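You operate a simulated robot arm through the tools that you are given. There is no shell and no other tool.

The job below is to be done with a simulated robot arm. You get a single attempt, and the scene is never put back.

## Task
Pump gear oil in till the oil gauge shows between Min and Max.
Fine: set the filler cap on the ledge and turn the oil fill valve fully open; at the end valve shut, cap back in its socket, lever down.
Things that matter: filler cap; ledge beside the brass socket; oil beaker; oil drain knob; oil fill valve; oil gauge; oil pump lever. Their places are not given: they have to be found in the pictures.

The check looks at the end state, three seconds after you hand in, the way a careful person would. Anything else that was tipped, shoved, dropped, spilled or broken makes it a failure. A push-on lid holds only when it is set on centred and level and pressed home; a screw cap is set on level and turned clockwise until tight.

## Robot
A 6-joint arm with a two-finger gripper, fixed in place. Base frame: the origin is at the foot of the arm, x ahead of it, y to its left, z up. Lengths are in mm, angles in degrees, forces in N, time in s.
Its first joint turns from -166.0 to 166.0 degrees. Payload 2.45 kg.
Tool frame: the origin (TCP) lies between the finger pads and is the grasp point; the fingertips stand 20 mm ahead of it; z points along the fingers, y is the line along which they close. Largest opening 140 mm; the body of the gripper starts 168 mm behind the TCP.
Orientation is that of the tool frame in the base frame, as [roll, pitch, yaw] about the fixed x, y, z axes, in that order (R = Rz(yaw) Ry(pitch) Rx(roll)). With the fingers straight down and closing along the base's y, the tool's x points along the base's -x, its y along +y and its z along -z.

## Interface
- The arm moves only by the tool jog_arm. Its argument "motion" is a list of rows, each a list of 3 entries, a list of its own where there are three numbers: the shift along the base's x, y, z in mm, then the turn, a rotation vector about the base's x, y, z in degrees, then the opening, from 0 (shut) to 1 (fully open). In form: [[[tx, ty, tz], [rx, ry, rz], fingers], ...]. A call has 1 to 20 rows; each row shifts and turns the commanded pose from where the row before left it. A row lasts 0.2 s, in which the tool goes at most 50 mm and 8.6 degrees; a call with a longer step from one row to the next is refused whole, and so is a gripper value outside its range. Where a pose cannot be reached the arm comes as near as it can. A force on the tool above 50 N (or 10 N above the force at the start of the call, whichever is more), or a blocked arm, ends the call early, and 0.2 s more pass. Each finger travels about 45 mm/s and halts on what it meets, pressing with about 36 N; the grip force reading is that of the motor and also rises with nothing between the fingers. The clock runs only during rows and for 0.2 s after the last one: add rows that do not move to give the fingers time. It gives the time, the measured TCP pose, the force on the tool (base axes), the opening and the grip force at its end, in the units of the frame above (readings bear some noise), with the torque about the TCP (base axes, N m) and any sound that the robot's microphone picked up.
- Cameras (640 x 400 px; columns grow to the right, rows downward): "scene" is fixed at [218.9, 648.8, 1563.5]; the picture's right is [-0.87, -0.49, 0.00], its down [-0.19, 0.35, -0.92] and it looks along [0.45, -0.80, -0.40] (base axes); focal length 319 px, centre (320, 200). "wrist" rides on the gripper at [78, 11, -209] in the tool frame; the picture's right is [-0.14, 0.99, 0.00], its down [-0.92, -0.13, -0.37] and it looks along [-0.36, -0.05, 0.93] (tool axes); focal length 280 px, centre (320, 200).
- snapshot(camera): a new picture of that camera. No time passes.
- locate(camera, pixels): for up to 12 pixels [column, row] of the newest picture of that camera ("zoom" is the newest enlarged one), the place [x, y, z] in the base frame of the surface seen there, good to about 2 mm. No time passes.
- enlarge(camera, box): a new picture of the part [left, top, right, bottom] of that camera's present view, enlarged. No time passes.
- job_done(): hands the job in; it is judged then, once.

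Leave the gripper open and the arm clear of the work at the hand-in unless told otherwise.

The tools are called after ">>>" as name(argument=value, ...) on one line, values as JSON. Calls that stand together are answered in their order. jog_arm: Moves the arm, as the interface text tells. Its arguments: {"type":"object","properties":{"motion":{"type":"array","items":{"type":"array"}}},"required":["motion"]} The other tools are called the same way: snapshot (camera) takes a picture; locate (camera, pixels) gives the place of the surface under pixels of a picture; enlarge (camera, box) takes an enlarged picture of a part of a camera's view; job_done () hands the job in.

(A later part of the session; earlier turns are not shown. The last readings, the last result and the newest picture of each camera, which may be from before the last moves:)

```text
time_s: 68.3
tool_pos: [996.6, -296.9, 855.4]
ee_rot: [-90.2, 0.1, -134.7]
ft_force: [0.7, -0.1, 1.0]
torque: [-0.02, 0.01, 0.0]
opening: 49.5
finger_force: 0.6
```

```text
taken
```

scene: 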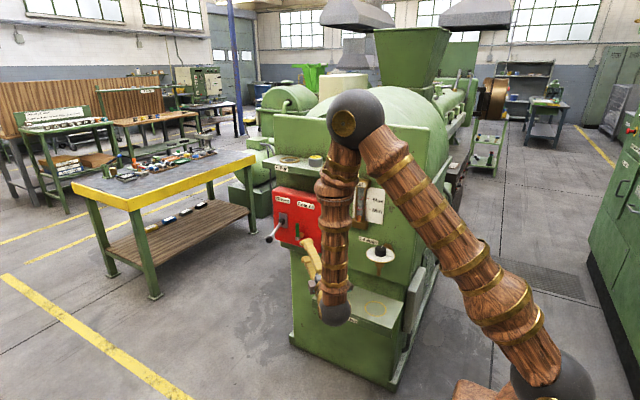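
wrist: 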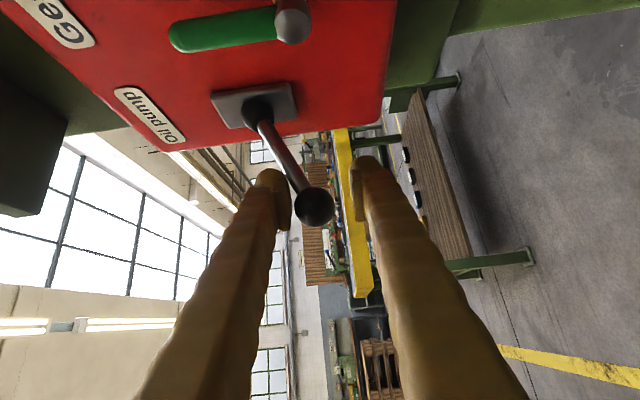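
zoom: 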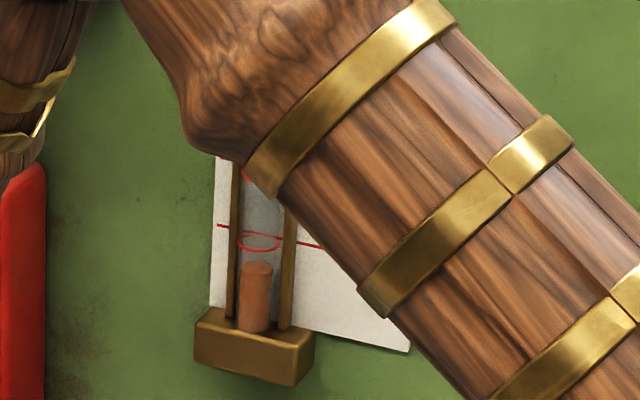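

One stroke lifted the oil from row 292 to about 268. Min is at row 242 and Max at row 173, so about two more strokes should do it. Raising for stroke 2.

>>> jog_arm(motion=[[[0, 2, 7], [0, 0, 0], 0.35], [[0, 2, 7], [0, 0, 0], 0.35], [[0, 2, 7], [0, 0, 0], 0.35], [[0, 2, 7], [0, 0, 0], 0.35], [[0, 2, 7], [0, 0, 0], 0.35], [[0, 1, 7], [0, 0, 0], 0.35], [[0, 1, 7], [0, 0, 0], 0.35], [[0, 0, 7], [0, 0, 0], 0.35], [[0, 0, 7], [0, 0, 0], 0.35], [[0, -1, 7], [0, 0, 0], 0.35], [[0, -1, 7], [0, 0, 0], 0.35], [[0, -2, 7], [0, 0, 0], 0.35], [[0, -2, 7], [0, 0, 0], 0.35], [[0, -2, 6], [0, 0, 0], 0.35], [[0, 0, 0], [0, 0, 0], 0.35]])

>>> enlarge(camera="scene", box=[345, 172, 393, 232])

>>> snapshot(camera="wrist")

```text
time_s: 71.5
tool_pos: [997.7, -292.3, 952.9]
ee_rot: [-90.2, 0.2, -134.6]
ft_force: [0.0, -0.2, 0.3]
torque: [-0.03, 0.0, 0.0]
opening: 48.7
finger_force: 0.0
```

```text
6.67 times, centred on (369, 202) of scene
```

zoom: 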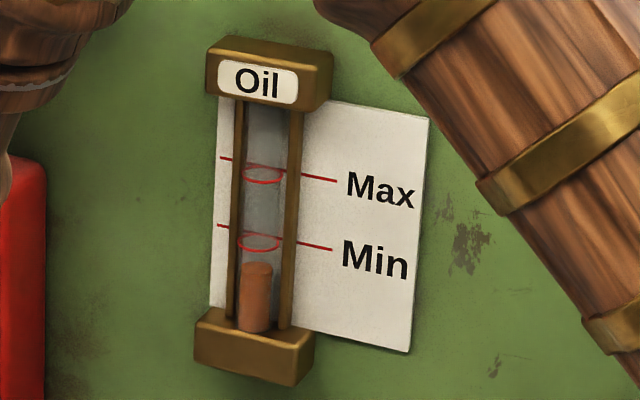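

```text
taken
```

wrist: 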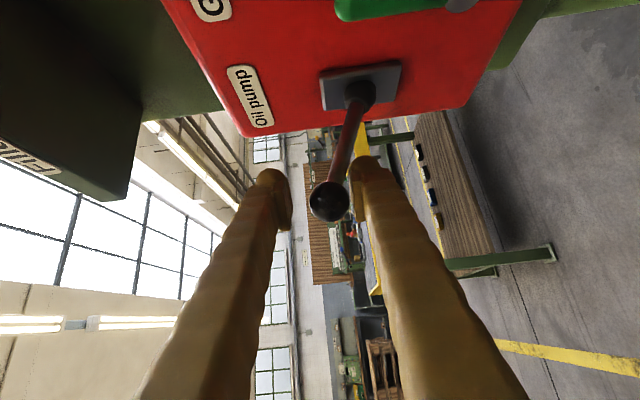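

The lever is up and the oil is steady at row 268. Down stroke 2.

>>> jog_arm(motion=[[[0, 2, -6], [0, 0, 0], 0.35], [[0, 2, -6], [0, 0, 0], 0.35], [[0, 2, -6], [0, 0, 0], 0.35], [[0, 1, -6], [0, 0, 0], 0.35], [[0, 1, -6], [0, 0, 0], 0.35], [[0, 0, -6], [0, 0, 0], 0.35], [[0, 0, -6], [0, 0, 0], 0.35], [[0, 0, -6], [0, 0, 0], 0.35], [[0, 0, -6], [0, 0, 0], 0.35], [[0, -1, -6], [0, 0, 0], 0.35], [[0, -1, -6], [0, 0, 0], 0.35], [[0, -2, -6], [0, 0, 0], 0.35], [[0, -2, -6], [0, 0, 0], 0.35], [[0, -2, -6], [0, 0, 0], 0.35], [[0, -2, -6], [0, 0, 0], 0.35], [[0, -2, -6], [0, 0, 0], 0.35], [[0, 0, -3], [0, 0, 0], 0.35], [[0, 0, 0], [0, 0, 0], 0.35]])

>>> enlarge(camera="scene", box=[345, 172, 393, 232])

>>> snapshot(camera="wrist")

```text
time_s: 75.3
tool_pos: [998.2, -296.9, 853.4]
ee_rot: [-90.0, 0.2, -134.7]
ft_force: [1.3, -0.1, 4.7]
torque: [-0.12, 0.03, 0.05]
opening: 52.1
finger_force: 2.4
```

```text
6.67 times, centred on (369, 202) of scene
```

zoom: 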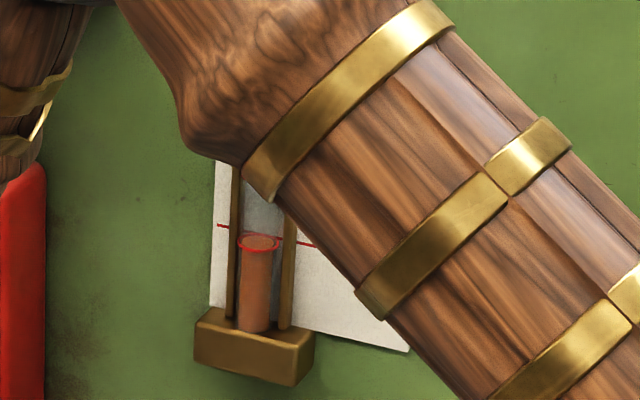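

```text
taken
```

wrist: 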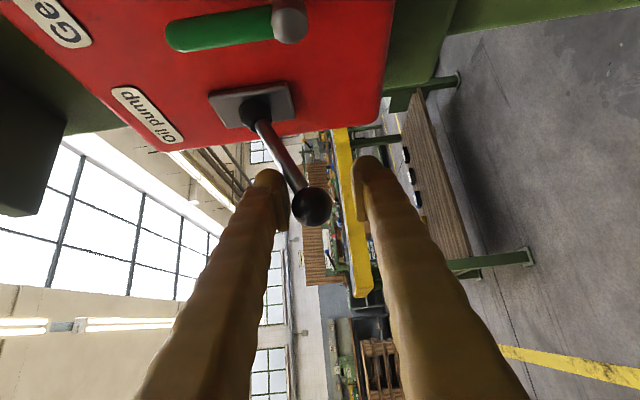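

The oil has reached the Min ring at row 242 after stroke 2, about 26 rows per stroke. One more stroke puts it near row 216, inside the band. Raising for stroke 3.

>>> jog_arm(motion=[[[0, 2, 7], [0, 0, 0], 0.35], [[0, 2, 7], [0, 0, 0], 0.35], [[0, 2, 7], [0, 0, 0], 0.35], [[0, 2, 7], [0, 0, 0], 0.35], [[0, 2, 7], [0, 0, 0], 0.35], [[0, 1, 7], [0, 0, 0], 0.35], [[0, 1, 7], [0, 0, 0], 0.35], [[0, 0, 7], [0, 0, 0], 0.35], [[0, 0, 7], [0, 0, 0], 0.35], [[0, -1, 7], [0, 0, 0], 0.35], [[0, -1, 7], [0, 0, 0], 0.35], [[0, -2, 7], [0, 0, 0], 0.35], [[0, -2, 7], [0, 0, 0], 0.35], [[0, -2, 7], [0, 0, 0], 0.35], [[0, 0, 0], [0, 0, 0], 0.35]])

>>> enlarge(camera="scene", box=[345, 172, 393, 232])

```text
time_s: 78.5
tool_pos: [997.9, -292.7, 950.7]
ee_rot: [-90.2, 0.1, -134.7]
ft_force: [0.5, 0.2, -0.3]
torque: [-0.02, -0.01, -0.01]
opening: 49.0
finger_force: 0.0
```

```text
6.67 times, centred on (369, 202) of scene
```

zoom: 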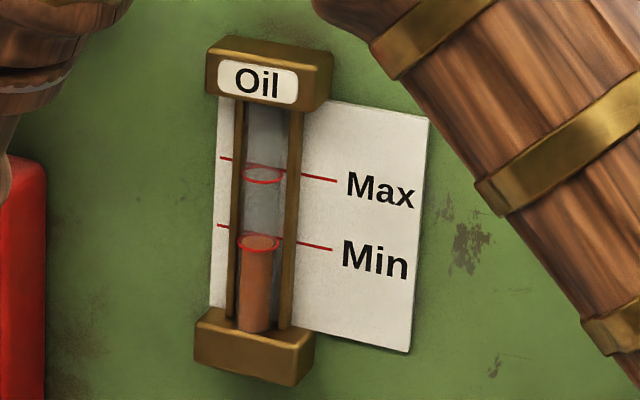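

The oil is right at Min. Down stroke 3.

>>> jog_arm(motion=[[[0, 2, -6], [0, 0, 0], 0.35], [[0, 2, -6], [0, 0, 0], 0.35], [[0, 2, -6], [0, 0, 0], 0.35], [[0, 1, -6], [0, 0, 0], 0.35], [[0, 1, -6], [0, 0, 0], 0.35], [[0, 0, -6], [0, 0, 0], 0.35], [[0, 0, -6], [0, 0, 0], 0.35], [[0, 0, -6], [0, 0, 0], 0.35], [[0, 0, -6], [0, 0, 0], 0.35], [[0, -1, -6], [0, 0, 0], 0.35], [[0, -1, -6], [0, 0, 0], 0.35], [[0, -2, -6], [0, 0, 0], 0.35], [[0, -2, -6], [0, 0, 0], 0.35], [[0, -2, -6], [0, 0, 0], 0.35], [[0, -2, -6], [0, 0, 0], 0.35], [[0, -2, -6], [0, 0, 0], 0.35], [[0, 0, -2], [0, 0, 0], 0.35], [[0, 0, 0], [0, 0, 0], 0.35]])

>>> enlarge(camera="scene", box=[345, 172, 393, 232])

>>> snapshot(camera="wrist")

```text
time_s: 82.3
tool_pos: [996.3, -297.0, 852.5]
ee_rot: [-90.1, 0.1, -134.7]
ft_force: [1.5, 0.9, 4.1]
torque: [-0.07, 0.0, 0.01]
opening: 52.4
finger_force: 2.1
```

```text
6.67 times, centred on (369, 202) of scene
```

zoom: 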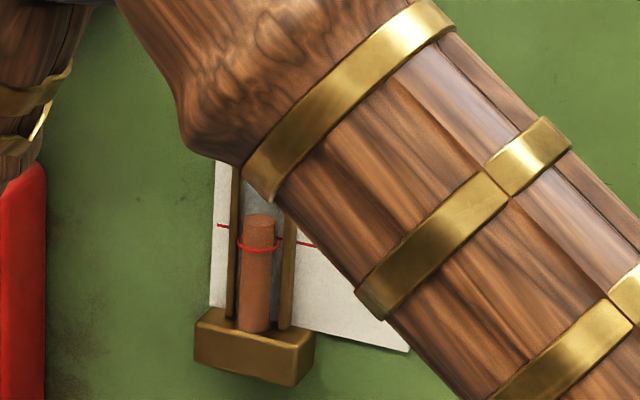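

```text
taken
```

wrist: 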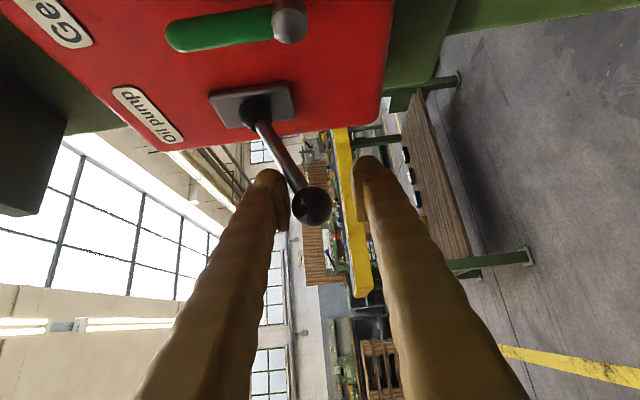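

The oil top is now at row ~220, between Min (242) and Max (173). A half stroke more will centre it: I'll raise about half way, then press fully down.

>>> jog_arm(motion=[[[0, 2, 7], [0, 0, 0], 0.35], [[0, 2, 7], [0, 0, 0], 0.35], [[0, 2, 7], [0, 0, 0], 0.35], [[0, 2, 7], [0, 0, 0], 0.35], [[0, 2, 7], [0, 0, 0], 0.35], [[0, 1, 7], [0, 0, 0], 0.35], [[0, 1, 7], [0, 0, 0], 0.35], [[0, 0, 7], [0, 0, 0], 0.35], [[0, 0, 7], [0, 0, 0], 0.35], [[0, 0, 6], [0, 0, 0], 0.35], [[0, 0, 0], [0, 0, 0], 0.35]])

>>> jog_arm(motion=[[[0, 0, -6], [0, 0, 0], 0.35], [[0, 0, -6], [0, 0, 0], 0.35], [[0, 0, -6], [0, 0, 0], 0.35], [[0, 0, -6], [0, 0, 0], 0.35], [[0, -1, -6], [0, 0, 0], 0.35], [[0, -1, -6], [0, 0, 0], 0.35], [[0, -2, -6], [0, 0, 0], 0.35], [[0, -2, -6], [0, 0, 0], 0.35], [[0, -2, -6], [0, 0, 0], 0.35], [[0, -2, -6], [0, 0, 0], 0.35], [[0, -2, -6], [0, 0, 0], 0.35], [[0, 0, -3], [0, 0, 0], 0.35], [[0, 0, 0], [0, 0, 0], 0.35]])

>>> enlarge(camera="scene", box=[345, 172, 393, 232])

>>> snapshot(camera="wrist")

```text
time_s: 84.7
tool_pos: [996.8, -284.1, 922.0]
ee_rot: [-90.2, 0.1, -134.7]
ft_force: [-0.6, 0.3, -0.8]
torque: [0.0, 0.0, 0.0]
opening: 49.2
finger_force: 0.2
```

```text
time_s: 87.5
tool_pos: [997.3, -297.0, 852.9]
ee_rot: [-90.1, 0.1, -134.7]
ft_force: [0.5, 0.4, 5.1]
torque: [-0.09, 0.04, 0.01]
opening: 52.3
finger_force: 2.5
```

```text
6.67 times, centred on (369, 202) of scene
```

zoom: 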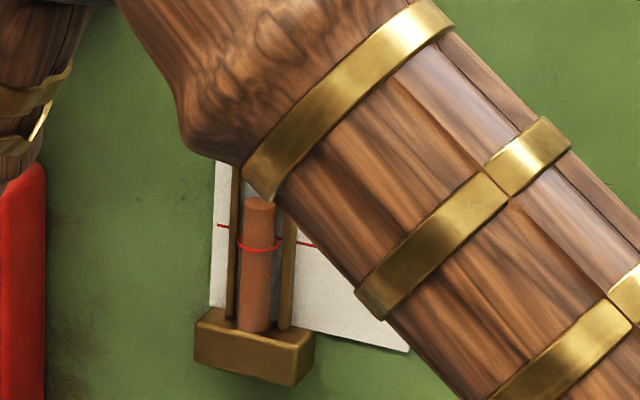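

```text
taken
```

wrist: 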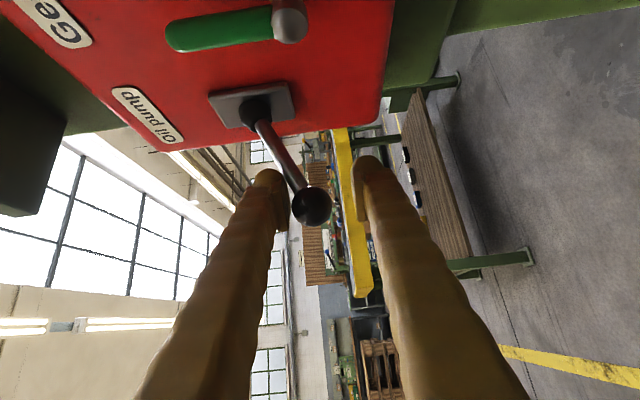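

The oil top is at row ~204, mid-band, and the lever is fully down. I'll centre the fork (+9 mm) and withdraw straight back along the tool.

>>> jog_arm(motion=[[[0, 0, 5], [0, 0, 0], 0.35], [[0, 2, 4], [0, 0, 0], 0.35], [[-12, 12, 0], [0, 0, 0], 0.35], [[-18, 18, 0], [0, 0, 0], 0.35], [[-20, 20, 0], [0, 0, 0], 0.35], [[-25, 25, 0], [0, 0, 0], 0.35], [[-30, 10, 10], [0, 0, 0], 0.35], [[-35, 0, 10], [0, 0, 0], 0.35], [[-35, 0, 10], [0, 0, 0], 0.35], [[0, 0, 0], [0, 0, 0], 0.35]])

>>> snapshot(camera="scene")

>>> enlarge(camera="scene", box=[250, 195, 346, 265])

>>> snapshot(camera="wrist")

```text
time_s: 89.7
tool_pos: [822.7, -210.0, 891.9]
ee_rot: [-90.2, 0.2, -134.7]
ft_force: [0.3, 0.1, 0.7]
torque: [-0.01, 0.0, 0.03]
opening: 48.9
finger_force: 0.1
```

```text
taken
```

scene: 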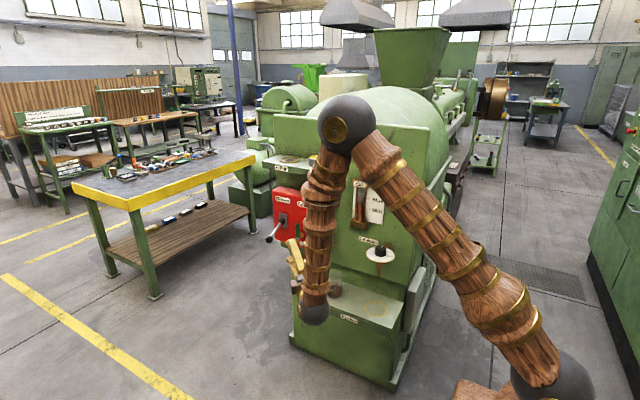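

```text
5.71 times, centred on (298, 230) of scene
```

zoom: 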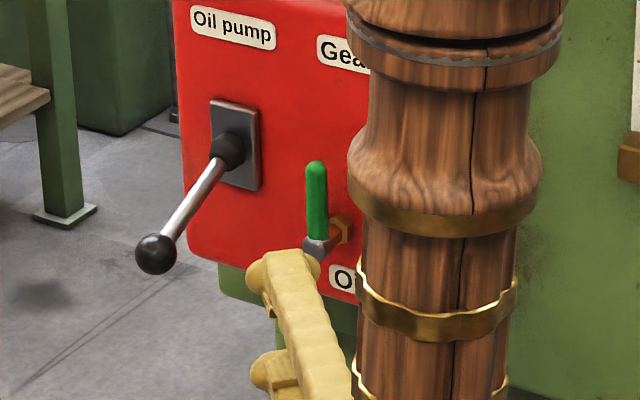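

```text
taken
```

wrist: 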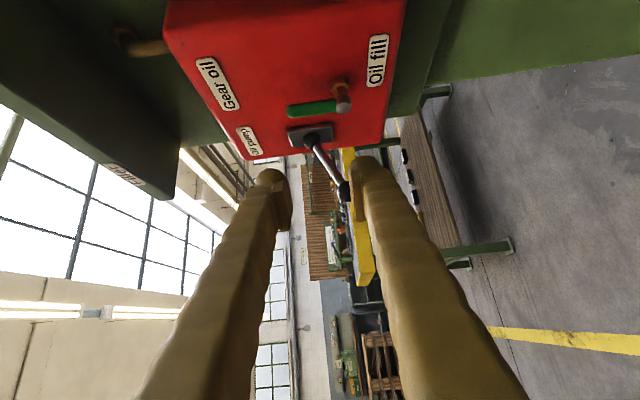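

The lever is down again and the oil is mid-band. Next is shutting the valve, where the handle must be pushed from its +x side back to horizontal. I'll close the fingers and reorient in free space, 35° down then -45° yaw, so the tool points along -y and down, rising to z≈990.

>>> jog_arm(motion=[[[6, 3, 9], [4.95, 4.95, 0], 0.2], [[6, 3, 9], [4.95, 4.95, 0], 0.1], [[6, 3, 9], [4.95, 4.95, 0], 0], [[6, 3, 9], [4.95, 4.95, 0], 0], [[6, 3, 9], [4.95, 4.95, 0], 0], [[8, 2, 9], [0, 0, -7.5], 0], [[8, 2, 9], [0, 0, -7.5], 0], [[8, 2, 9], [0, 0, -7.5], 0], [[8, 2, 9], [0, 0, -7.5], 0], [[8, 2, 9], [0, 0, -7.5], 0], [[8, 2, 9], [0, 0, -7.5], 0], [[0, 0, 0], [0, 0, 0], 0]])

>>> snapshot(camera="wrist")

>>> snapshot(camera="scene")

```text
time_s: 92.3
tool_pos: [899.1, -182.2, 990.6]
ee_rot: [-125.2, 0.2, -179.9]
ft_force: [-0.1, 0.0, -0.6]
torque: [0.01, -0.01, -0.02]
opening: 0.1
finger_force: 29.6
```

```text
taken
```

wrist: 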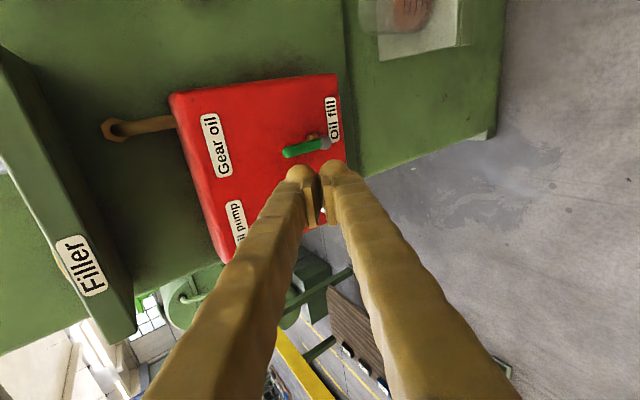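

```text
taken
```

scene: 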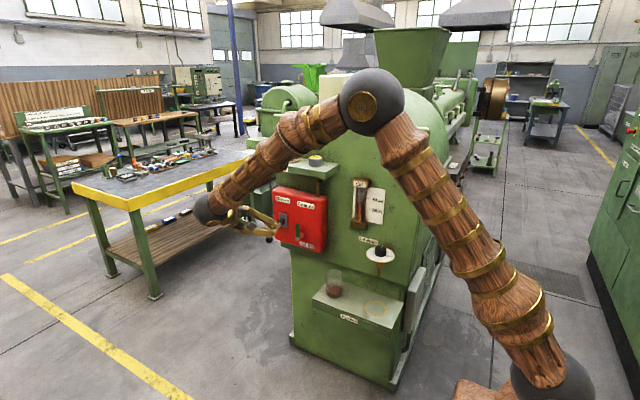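

From this pose the valve is visible in both views. I'll shift to x≈936 and advance to the +x side of the handle, between the handle and the lever boot.

>>> jog_arm(motion=[[[18, 0, 0], [0, 0, 0], 0], [[19, 0, 0], [0, 0, 0], 0], [[0, -35, -14], [0, 0, 0], 0], [[0, -35, -14], [0, 0, 0], 0], [[0, -35, -14], [0, 0, 0], 0], [[0, -20, -8], [0, 0, 0], 0], [[0, 0, 0], [0, 0, 0], 0]])

>>> snapshot(camera="wrist")

>>> enlarge(camera="scene", box=[250, 180, 346, 255])

```text
time_s: 93.9
tool_pos: [938.1, -307.8, 941.2]
ee_rot: [-125.2, 0.2, -179.8]
ft_force: [0.3, 0.7, -0.4]
torque: [-0.01, 0.0, -0.02]
opening: 0.0
finger_force: 29.2
```

```text
taken
```

wrist: 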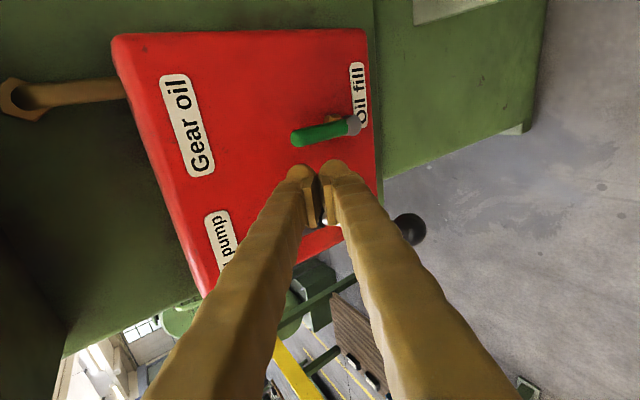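

```text
5.33 times, centred on (298, 218) of scene
```

zoom: 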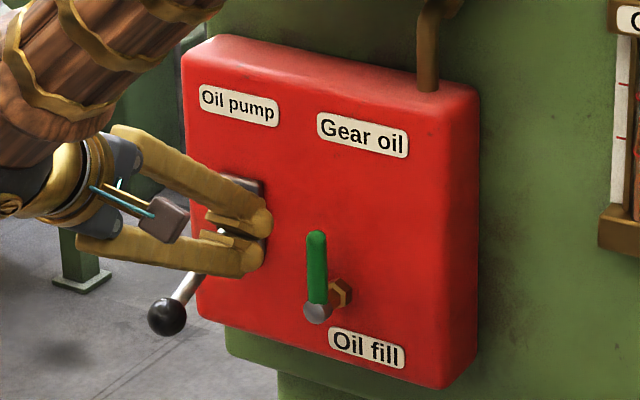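

Clear view: the fingertips approach to the left (+x) of the handle in the scene view. I'll continue in the last 57 mm.

>>> jog_arm(motion=[[[0, -14, -7], [0, 0, 0], 0], [[0, -14, -7], [0, 0, 0], 0], [[0, -14, -7], [0, 0, 0], 0], [[0, -14, -6], [0, 0, 0], 0], [[0, 0, 0], [0, 0, 0], 0]])

>>> snapshot(camera="wrist")

>>> enlarge(camera="scene", box=[260, 195, 332, 251])

```text
time_s: 95.1
tool_pos: [937.0, -363.5, 913.5]
ee_rot: [-125.3, 0.2, -179.8]
ft_force: [0.1, 0.1, 0.7]
torque: [-0.03, 0.02, 0.0]
opening: 0.0
finger_force: 29.8
```

```text
taken
```

wrist: 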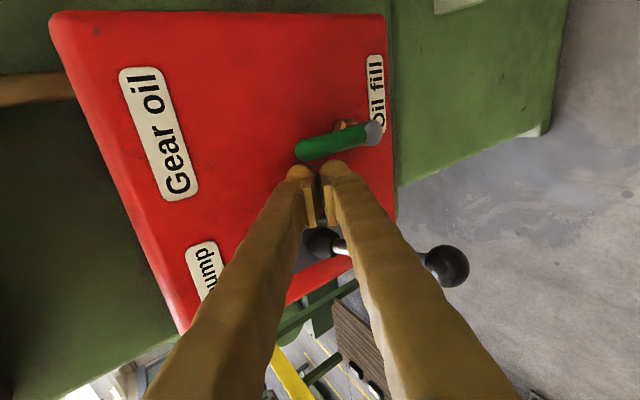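

```text
7.14 times, centred on (296, 223) of scene
```

zoom: 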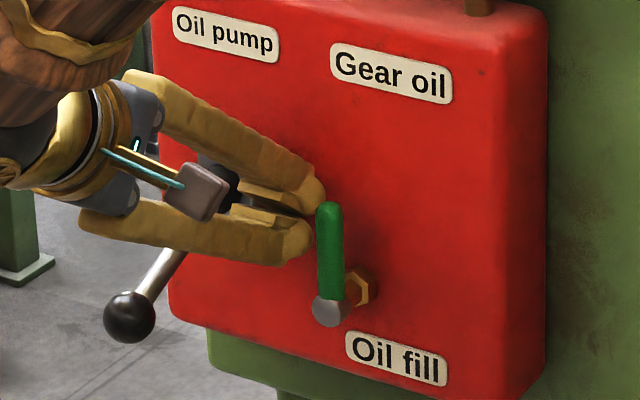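

The fingertips sit right beside the handle on its +x side. I'll push toward -x.

>>> jog_arm(motion=[[[-5, 0, -1], [0, 0, 0], 0], [[-5, 0, 0], [0, 0, 0], 0], [[-5, 0, 0], [0, 0, 0], 0], [[-5, 0, 0], [0, 0, 0], 0], [[-5, 0, 0], [0, 0, 0], 0], [[-5, 0, 0], [0, 0, 0], 0], [[0, 0, 0], [0, 0, 0], 0]])

>>> enlarge(camera="scene", box=[260, 195, 332, 251])

```text
time_s: 96.7
tool_pos: [907.5, -364.4, 912.7]
ee_rot: [-125.2, 0.2, -179.8]
ft_force: [-0.5, -0.4, -0.8]
torque: [0.02, 0.01, 0.0]
opening: 0.0
finger_force: 29.2
```

```text
7.14 times, centred on (296, 223) of scene
```

zoom: 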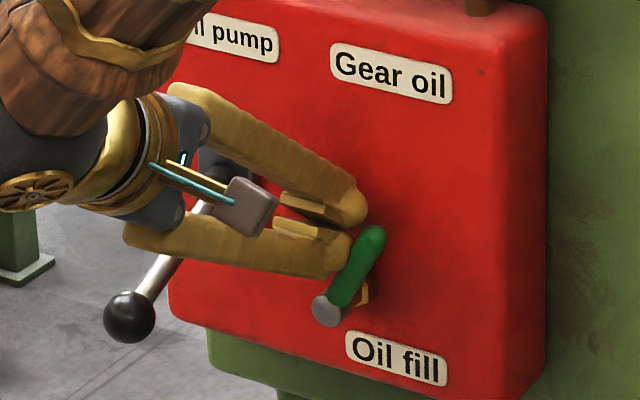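

The handle is swinging back. I'll continue along the arc, -x with increasing descent.

>>> jog_arm(motion=[[[-5, 0, 0], [0, 0, 0], 0], [[-5, 0, -0.5], [0, 0, 0], 0], [[-5, 0, -1], [0, 0, 0], 0], [[-5, 0, -1], [0, 0, 0], 0], [[-5, 0, -1], [0, 0, 0], 0], [[-5, 0, -2], [0, 0, 0], 0], [[-5, 0, -3], [0, 0, 0], 0], [[0, 0, 0], [0, 0, 0], 0]])

>>> enlarge(camera="scene", box=[260, 195, 332, 251])

```text
time_s: 98.5
tool_pos: [872.0, -363.6, 903.4]
ee_rot: [-125.2, 0.2, -179.8]
ft_force: [0.0, 0.1, 0.5]
torque: [-0.01, -0.01, -0.02]
opening: 0.2
finger_force: 29.4
```

```text
7.14 times, centred on (296, 223) of scene
```

zoom: 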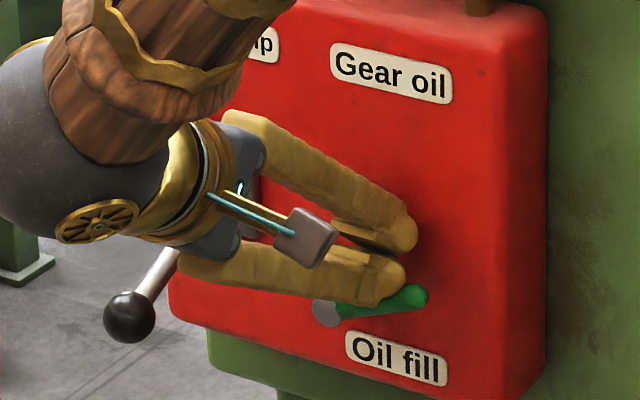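

The handle is at about 70°. I'll continue down and to -x until the stop is felt.

>>> jog_arm(motion=[[[-5, 0, -3], [0, 0, 0], 0], [[-5, 0, -3], [0, 0, 0], 0], [[-4, 0, -3], [0, 0, 0], 0], [[-4, 0, -3], [0, 0, 0], 0], [[0, 0, -2], [0, 0, 0], 0], [[0, 0, 0], [0, 0, 0], 0]])

>>> enlarge(camera="scene", box=[260, 195, 332, 251])

```text
time_s: 99.9
tool_pos: [854.7, -363.2, 891.2]
ee_rot: [-125.2, 0.2, -179.8]
ft_force: [0.4, -0.1, 0.5]
torque: [-0.02, 0.05, 0.03]
opening: 0.0
finger_force: 29.4
```

```text
7.14 times, centred on (296, 223) of scene
```

zoom: 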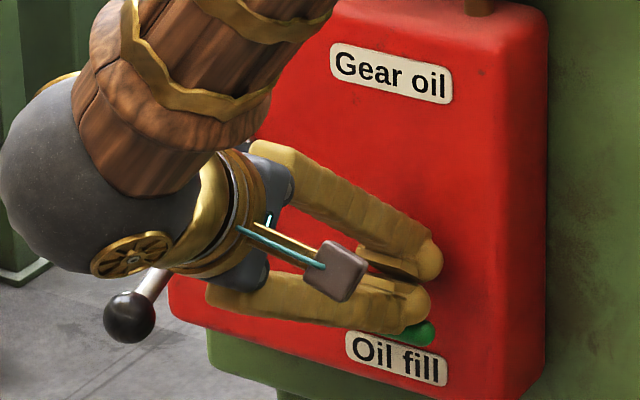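

Nearly horizontal. I'll push down gently to the stop.

>>> jog_arm(motion=[[[-1, 0, -1.5], [0, 0, 0], 0], [[0, 0, -1.5], [0, 0, 0], 0], [[0, 0, -1.5], [0, 0, 0], 0], [[0, 0, -1.5], [0, 0, 0], 0], [[0, 0, 0], [0, 0, 0], 0]])

>>> enlarge(camera="scene", box=[280, 210, 340, 256])

```text
time_s: 101.1
tool_pos: [853.2, -363.4, 886.1]
ee_rot: [-125.1, 0.2, -179.8]
ft_force: [-6.6, 4.3, 27.0]
torque: [0.03, -0.1, -0.04]
opening: 0.0
finger_force: 29.9
```

```text
8.70 times, centred on (310, 233) of scene
```

zoom: 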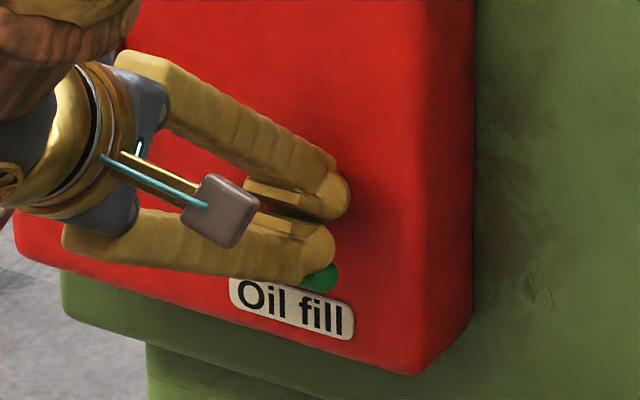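

27 N of resistance: the stop is reached and the valve is shut. I'll lift off, withdraw back along the tool axis, and look.

>>> jog_arm(motion=[[[0, 0, 6], [0, 0, 0], 0], [[0, 5, 12], [0, 0, 0], 0], [[0, 30, 22], [0, 0, 0], 0], [[0, 35, 25], [0, 0, 0], 0], [[0, 35, 25], [0, 0, 0], 0], [[0, 35, 25], [0, 0, 0], 0], [[0, 0, 0], [0, 0, 0], 0]])

>>> snapshot(camera="scene")

>>> enlarge(camera="scene", box=[260, 190, 340, 252])

>>> enlarge(camera="scene", box=[345, 172, 393, 232])

>>> enlarge(camera="scene", box=[265, 145, 345, 195])

```text
time_s: 102.7
tool_pos: [853.5, -222.9, 999.7]
ee_rot: [-125.1, 0.2, -179.9]
ft_force: [-0.7, -0.2, -0.7]
torque: [0.05, 0.02, -0.05]
opening: 0.0
finger_force: 29.6
```

```text
taken
```

scene: 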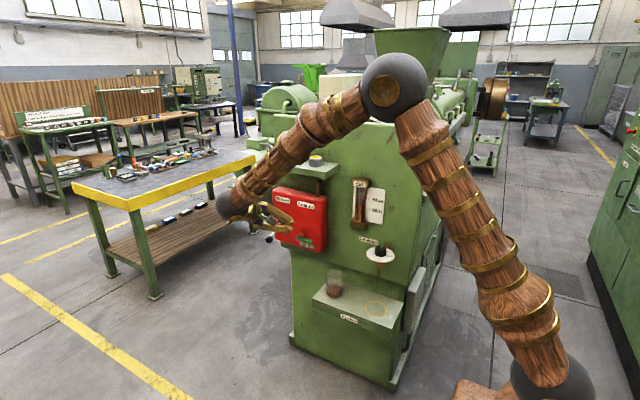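

```text
6.45 times, centred on (300, 221) of scene
```

zoom: 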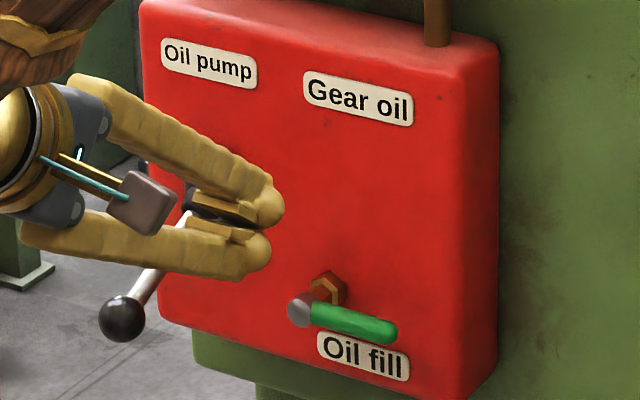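

```text
6.67 times, centred on (369, 202) of scene
```

zoom: 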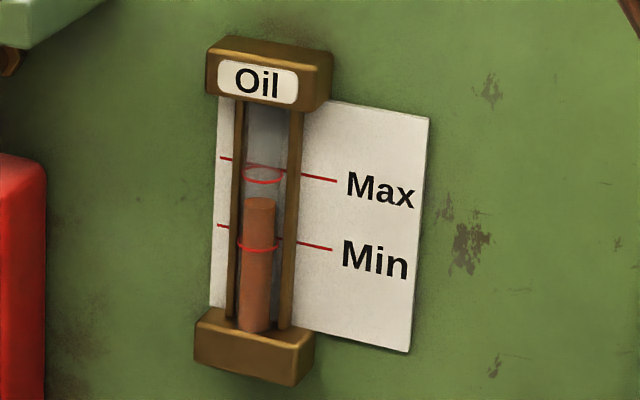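

```text
8.00 times, centred on (305, 170) of scene
```

zoom: 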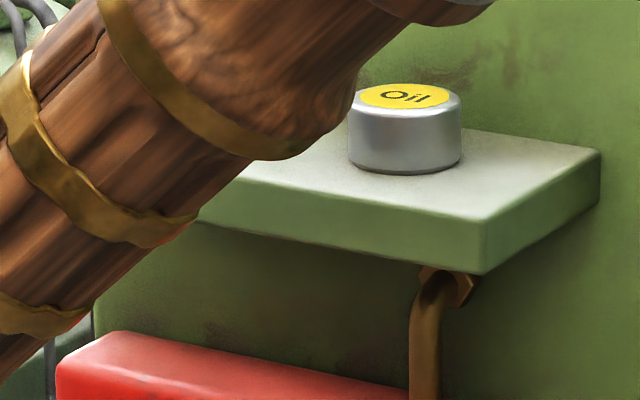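

The valve is shut, the gauge is mid-band and the lever is down. Next I'll rise away from the panel and reverse the rotations back to the cap-grasp orientation: yaw +45°, pitch up 20°, roll -90°.

>>> jog_arm(motion=[[[-5, 5, 15], [0, 0, 7.5], 0], [[-5, 5, 15], [0, 0, 7.5], 0], [[-8, 0, 15], [0, 0, 7.5], 0], [[-8, 0, 15], [0, 0, 7.5], 0], [[-8, 0, 15], [0, 0, 7.5], 0], [[-8, 0, 15], [0, 0, 7.5], 0], [[-8, 0, 20], [-4.714, -4.714, 0], 0.1], [[-8, 0, 20], [-4.714, -4.714, 0], 0.2], [[-8, 0, 20], [-4.714, -4.714, 0], 0.3], [[-8, 0, 20], [-5.59, 5.59, 2.12], 0.4], [[-8, 0, 20], [-5.59, 5.59, 2.12], 0.5], [[-8, 0, 20], [-5.59, 5.59, 2.12], 0.6], [[-8, 0, 20], [-5.59, 5.59, 2.12], 0.62], [[-8, 0, 20], [-5.59, 5.59, 2.12], 0.62], [[-8, 0, 20], [-5.59, 5.59, 2.12], 0.62], [[-8, 0, 20], [-5.59, 5.59, 2.12], 0.62], [[-8, 0, 10], [-5.59, 5.59, 2.12], 0.62], [[-8, 0, 0], [-5.59, 5.59, 2.12], 0.62], [[-8, 0, 0], [-5.59, 5.59, 2.12], 0.62], [[0, 0, 0], [-5.59, 5.59, 2.12], 0.62]])

>>> snapshot(camera="wrist")

>>> snapshot(camera="scene")

```text
time_s: 106.9
tool_pos: [708.1, -213.6, 1296.2]
ee_rot: [178.9, -74.6, -44.2]
ft_force: [0.4, -0.2, 0.3]
torque: [-0.01, 0.0, 0.04]
opening: 86.8
finger_force: 0.0
```

```text
taken
```

wrist: 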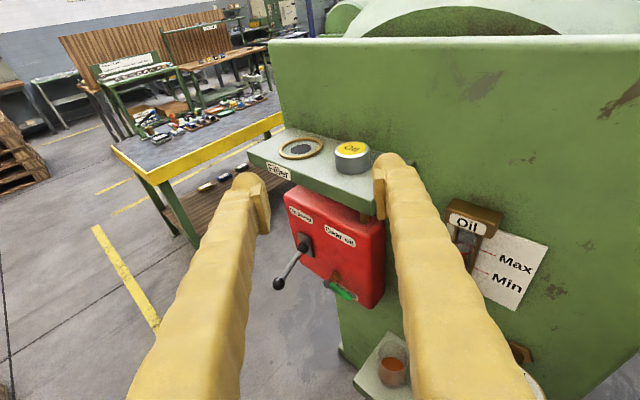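

```text
taken
```

scene: 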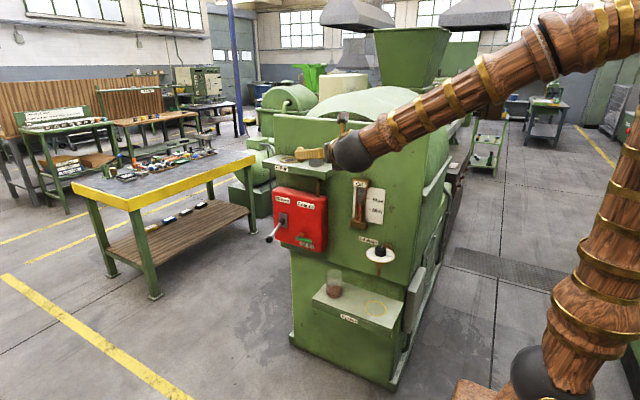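

The orientation is back: [179,-75,-44]. I'll measure the cap on the ledge and the socket ring.

>>> enlarge(camera="wrist", box=[272, 128, 382, 183])

```text
5.82 times, centred on (327, 156) of wrist
```

zoom: 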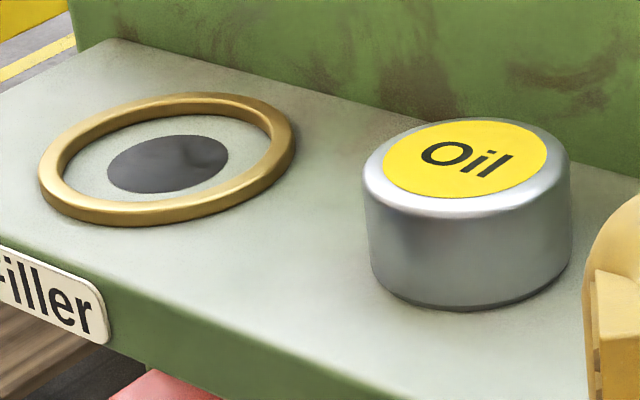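

>>> locate(camera="zoom", pixels=[[385, 165], [545, 157], [464, 121], [464, 197], [465, 158], [46, 180], [288, 140], [166, 98], [166, 218], [168, 163], [112, 170], [225, 157]])

```text
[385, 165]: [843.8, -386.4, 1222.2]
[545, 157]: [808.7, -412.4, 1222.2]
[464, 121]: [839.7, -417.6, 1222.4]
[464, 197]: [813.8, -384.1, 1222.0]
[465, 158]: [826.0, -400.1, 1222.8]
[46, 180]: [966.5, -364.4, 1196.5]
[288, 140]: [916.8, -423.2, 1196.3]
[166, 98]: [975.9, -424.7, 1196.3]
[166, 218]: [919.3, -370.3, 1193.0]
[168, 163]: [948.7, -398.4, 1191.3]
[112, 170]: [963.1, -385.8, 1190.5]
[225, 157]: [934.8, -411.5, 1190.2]
```

The cap centre is (826.5,-400), top z 1222; the socket centre is about (950.5,-399.5). I'll approach the cap: standoff first, then slide in straddling it at z≈1240.

>>> jog_arm(motion=[[[11.5, -28, -14], [0, 0, 0], 0.62], [[11.5, -28, -14], [0, 0, 0], 0.62], [[11.5, -28, -14], [0, 0, 0], 0.62], [[11.5, -29, -14], [0, 0, 0], 0.62], [[0, 0, 0], [0, 0, 0], 0.62]])

>>> snapshot(camera="wrist")

```text
time_s: 108.1
tool_pos: [754.2, -326.7, 1244.7]
ee_rot: [-180.0, -74.7, -45.0]
ft_force: [0.1, -0.9, 0.1]
torque: [-0.01, 0.03, 0.02]
opening: 86.9
finger_force: 0.1
```

```text
taken
```

wrist: 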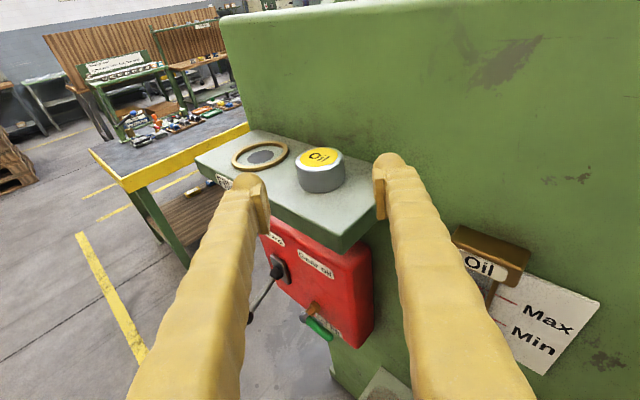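

>>> jog_arm(motion=[[[15.5, -15.5, -1], [0, 0, 0], 0.62], [[15.5, -15.5, -1], [0, 0, 0], 0.62], [[15.5, -15.5, -1], [0, 0, 0], 0.62], [[15.5, -15.6, 0], [0, 0, 0], 0.62], [[15.5, -15.6, 0], [0, 0, 0], 0.62], [[0, 0, -8], [0, 0, 0], 0.62], [[0, 0, -8], [0, 0, 0], 0.62], [[0, 0, 0], [0, 0, 0], 0.62]])

>>> snapshot(camera="wrist")

>>> enlarge(camera="scene", box=[285, 140, 345, 180])

```text
time_s: 109.9
tool_pos: [831.3, -404.2, 1224.4]
ee_rot: [179.9, -74.6, -45.1]
ft_force: [0.1, 0.5, 0.1]
torque: [0.0, 0.04, -0.02]
opening: 86.3
finger_force: 0.0
```

```text
taken
```

wrist: 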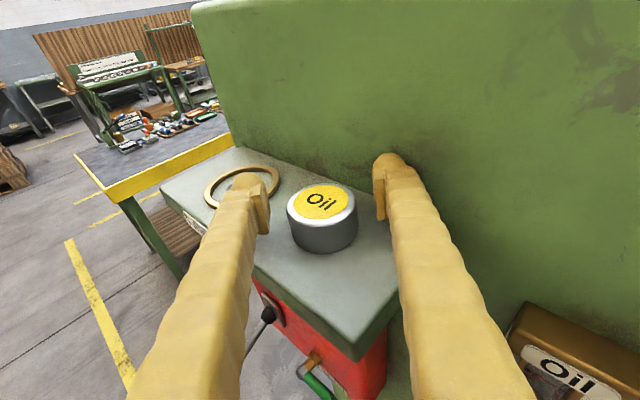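

```text
10.00 times, centred on (315, 160) of scene
```

zoom: 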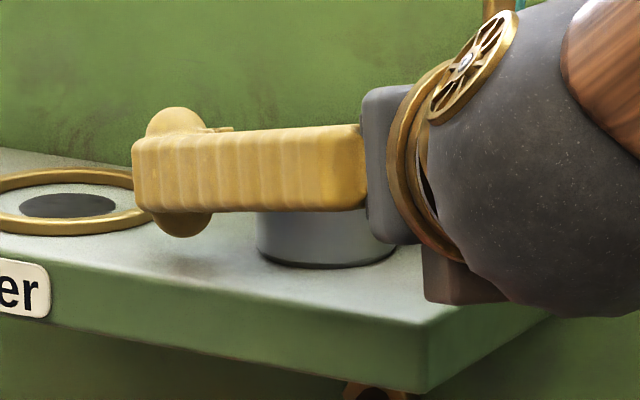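

Straddling the cap. I'll grip slightly higher than before, at TCP z≈1223, so the fingertip bulges clear the ring when seating. Lower 1.5 mm and close.

>>> jog_arm(motion=[[[0, 0, -1.5], [0, 0, 0], 0.55], [[0, 0, 0], [0, 0, 0], 0.48], [[0, 0, 0], [0, 0, 0], 0.42], [[0, 0, 0], [0, 0, 0], 0.36], [[0, 0, 0], [0, 0, 0], 0.3], [[0, 0, 0], [0, 0, 0], 0.25], [[0, 0, 0], [0, 0, 0], 0.25]])

>>> snapshot(camera="wrist")

```text
time_s: 111.5
tool_pos: [830.7, -404.3, 1222.6]
ee_rot: [179.9, -74.8, -45.0]
ft_force: [-0.8, -0.4, 0.9]
torque: [0.0, 0.0, 0.02]
opening: 53.6
finger_force: 36.4
```

```text
taken
```

wrist: 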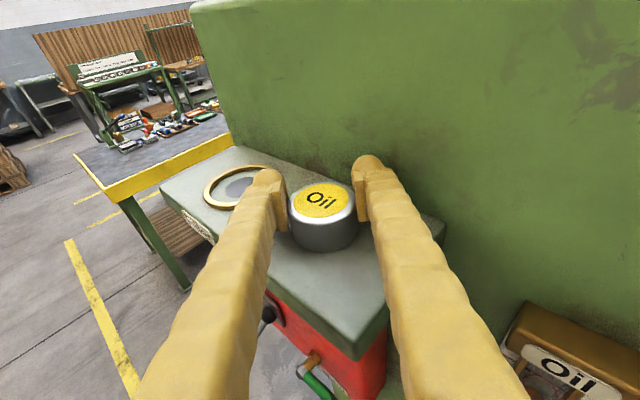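

Gripped at 53.6 mm with 36 N. I'll lift slowly to clear the ring, about 40 mm up.

>>> jog_arm(motion=[[[0, 0, 2], [0, 0, 0], 0.25], [[0, 0, 3], [0, 0, 0], 0.25], [[0, 0, 4], [0, 0, 0], 0.25], [[0, 0, 5], [0, 0, 0], 0.25], [[0, 0, 6], [0, 0, 0], 0.25], [[0, 0, 6], [0, 0, 0], 0.25], [[0, 0, 6], [0, 0, 0], 0.25], [[0, 0, 0], [0, 0, 0], 0.25]])

>>> snapshot(camera="wrist")

>>> enlarge(camera="scene", box=[275, 130, 347, 178])

```text
time_s: 113.3
tool_pos: [831.1, -405.2, 1254.3]
ee_rot: [179.9, -74.7, -45.1]
ft_force: [-0.9, 0.2, -1.4]
torque: [-0.02, -0.01, -0.04]
opening: 53.8
finger_force: 35.7
```

```text
taken
```

wrist: 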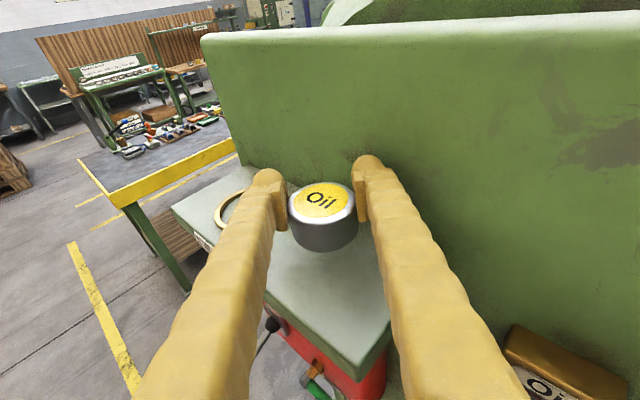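

```text
8.33 times, centred on (311, 154) of scene
```

zoom: 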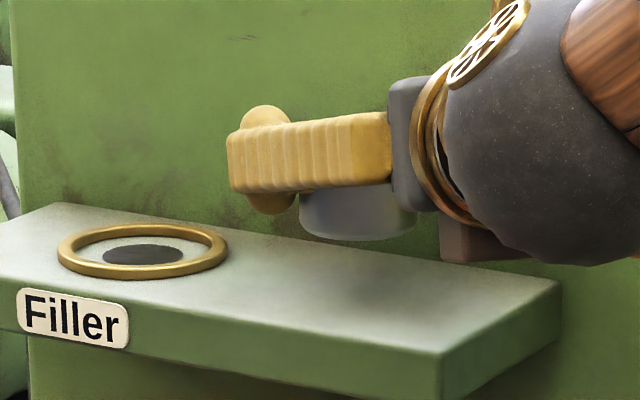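

Held and level. I'll measure the cap's centre in the grip before carrying it to the socket.

>>> enlarge(camera="wrist", box=[275, 170, 371, 260])

```text
4.44 times, centred on (323, 215) of wrist
```

zoom: 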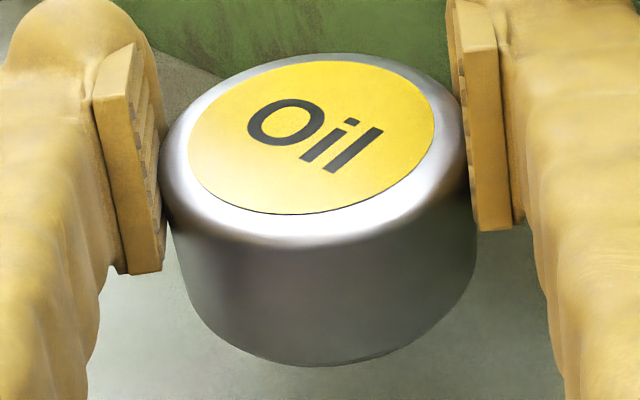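

>>> locate(camera="zoom", pixels=[[190, 140], [433, 132], [311, 62], [311, 213], [311, 135], [250, 75], [370, 203], [250, 205], [370, 70]])

```text
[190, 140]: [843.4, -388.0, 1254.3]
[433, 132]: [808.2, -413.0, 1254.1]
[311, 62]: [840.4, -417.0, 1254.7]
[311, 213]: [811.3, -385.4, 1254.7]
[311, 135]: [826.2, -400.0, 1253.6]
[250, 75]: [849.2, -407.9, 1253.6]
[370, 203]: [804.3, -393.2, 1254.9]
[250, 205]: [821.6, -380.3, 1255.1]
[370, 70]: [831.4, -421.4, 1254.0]
```

The cap's centre is (826.2,-400.8) and it's level. The socket centre is (950.5,-399.3), so I'll carry it by (+124.3, +1.5) at this height.

>>> jog_arm(motion=[[[8, 0, 0], [0, 0, 0], 0.25], [[16, 0, 0], [0, 0, 0], 0.25], [[20, 0.5, 0], [0, 0, 0], 0.25], [[20, 0.5, 0], [0, 0, 0], 0.25], [[20, 0.5, 0], [0, 0, 0], 0.25], [[20, 0, 0], [0, 0, 0], 0.25], [[13, 0, 0], [0, 0, 0], 0.25], [[7.3, 0, 0], [0, 0, 0], 0.25], [[0, 0, 0], [0, 0, 0], 0.25]])

>>> snapshot(camera="wrist")

>>> enlarge(camera="scene", box=[265, 130, 319, 170])

```text
time_s: 115.3
tool_pos: [955.8, -403.0, 1254.4]
ee_rot: [180.0, -74.7, -45.2]
ft_force: [0.1, -0.1, -1.3]
torque: [-0.02, -0.02, 0.02]
opening: 53.7
finger_force: 35.8
```

```text
taken
```

wrist: 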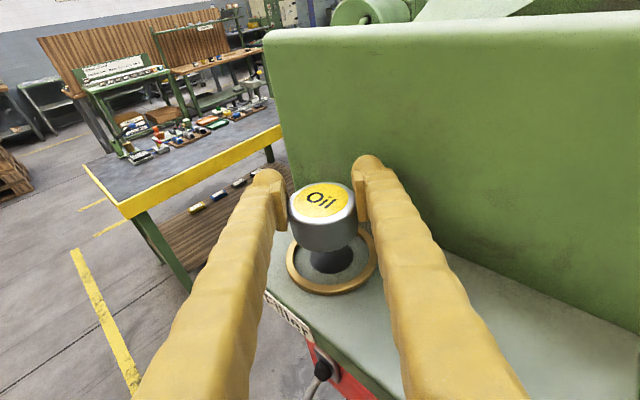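

```text
10.00 times, centred on (292, 150) of scene
```

zoom: 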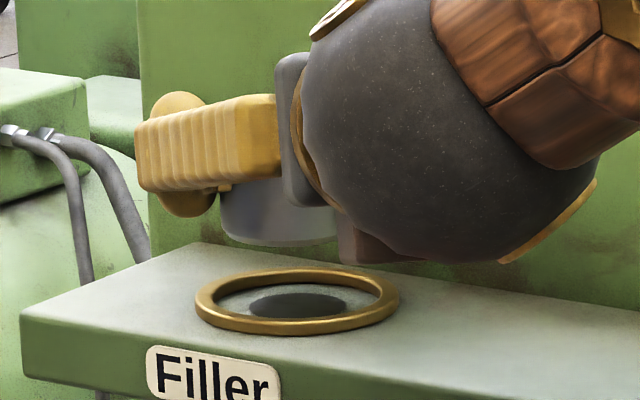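

Now I'll measure the cap and ring together in this view.

>>> enlarge(camera="wrist", box=[270, 170, 390, 300])

```text
3.08 times, centred on (330, 235) of wrist
```

zoom: 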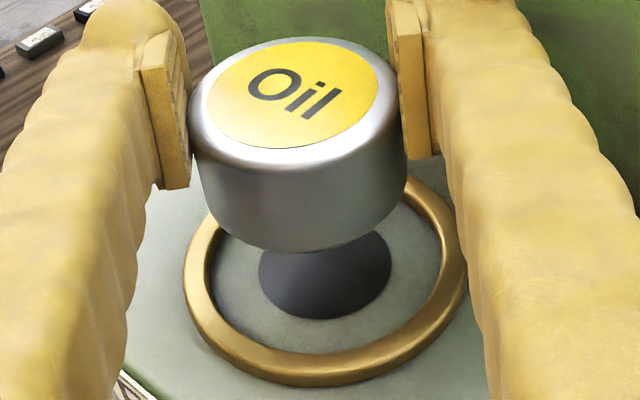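

>>> locate(camera="zoom", pixels=[[208, 97], [378, 90], [293, 41], [293, 148], [250, 53], [336, 138], [260, 275], [391, 262], [325, 318], [195, 270], [455, 255], [330, 370]])

```text
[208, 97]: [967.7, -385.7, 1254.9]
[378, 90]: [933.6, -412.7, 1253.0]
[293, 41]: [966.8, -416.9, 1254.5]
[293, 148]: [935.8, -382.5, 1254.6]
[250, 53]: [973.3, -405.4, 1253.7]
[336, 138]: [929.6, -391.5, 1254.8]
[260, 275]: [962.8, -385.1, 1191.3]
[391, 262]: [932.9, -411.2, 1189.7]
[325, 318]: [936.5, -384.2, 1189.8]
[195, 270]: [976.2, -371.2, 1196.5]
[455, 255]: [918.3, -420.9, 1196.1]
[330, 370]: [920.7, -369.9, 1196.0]
```

The cap centre (951.1,-399.1) versus the ring matches the original concentric relation within about 1 mm. I'll nudge y by +0.5 and lower 28 mm toward the socket.

>>> jog_arm(motion=[[[0, 0.5, -5], [0, 0, 0], 0.25], [[0, 0, -6], [0, 0, 0], 0.25], [[0, 0, -6], [0, 0, 0], 0.25], [[0, 0, -5], [0, 0, 0], 0.25], [[0, 0, -4], [0, 0, 0], 0.25], [[0, 0, -2], [0, 0, 0], 0.25], [[0, 0, 0], [0, 0, 0], 0.25]])

>>> enlarge(camera="wrist", box=[260, 160, 390, 290])

>>> enlarge(camera="scene", box=[268, 138, 316, 170])

```text
time_s: 116.9
tool_pos: [955.3, -402.0, 1227.0]
ee_rot: [180.0, -74.7, -45.1]
ft_force: [0.2, -0.5, -1.4]
torque: [-0.03, -0.01, 0.02]
opening: 53.7
finger_force: 36.0
```

```text
3.08 times, centred on (325, 225) of wrist
```

zoom: 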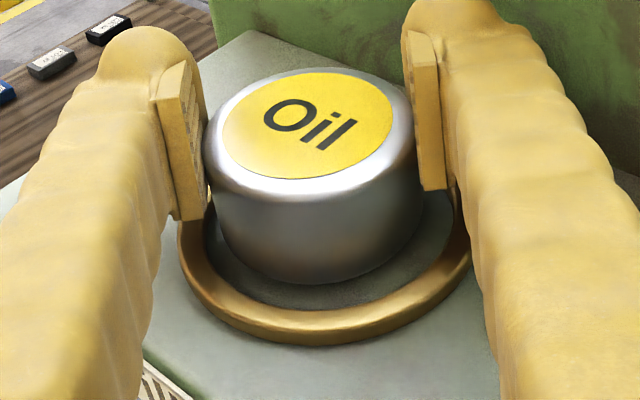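

```text
12.50 times, centred on (292, 154) of scene
```

zoom: 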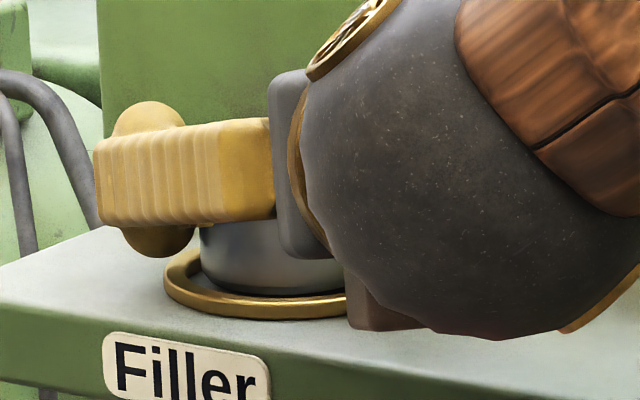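

The cap is entering the ring, centred. I'll creep down to contact.

>>> jog_arm(motion=[[[0, 0, -1], [0, 0, 0], 0.25], [[0, 0, -1], [0, 0, 0], 0.25], [[0, 0, -1], [0, 0, 0], 0.25], [[0, 0, -0.5], [0, 0, 0], 0.25], [[0, 0, 0], [0, 0, 0], 0.25]])

```text
time_s: 118.1
tool_pos: [955.7, -402.3, 1223.6]
ee_rot: [179.9, -74.7, -45.1]
ft_force: [0.3, -0.5, -1.6]
torque: [0.0, 0.0, -0.01]
opening: 53.9
finger_force: 35.6
```

>>> jog_arm(motion=[[[0, 0, -0.7], [0, 0, 0], 0.25], [[0, 0, -0.7], [0, 0, 0], 0.25], [[0, 0, 0], [0, 0, 0], 0.25]])

```text
time_s: 118.9
tool_pos: [955.1, -402.5, 1223.8]
ee_rot: [180.0, -74.8, -45.2]
ft_force: [-1.1, -0.7, 8.2]
torque: [0.14, 0.05, 0.0]
opening: 53.6
finger_force: 35.8
```

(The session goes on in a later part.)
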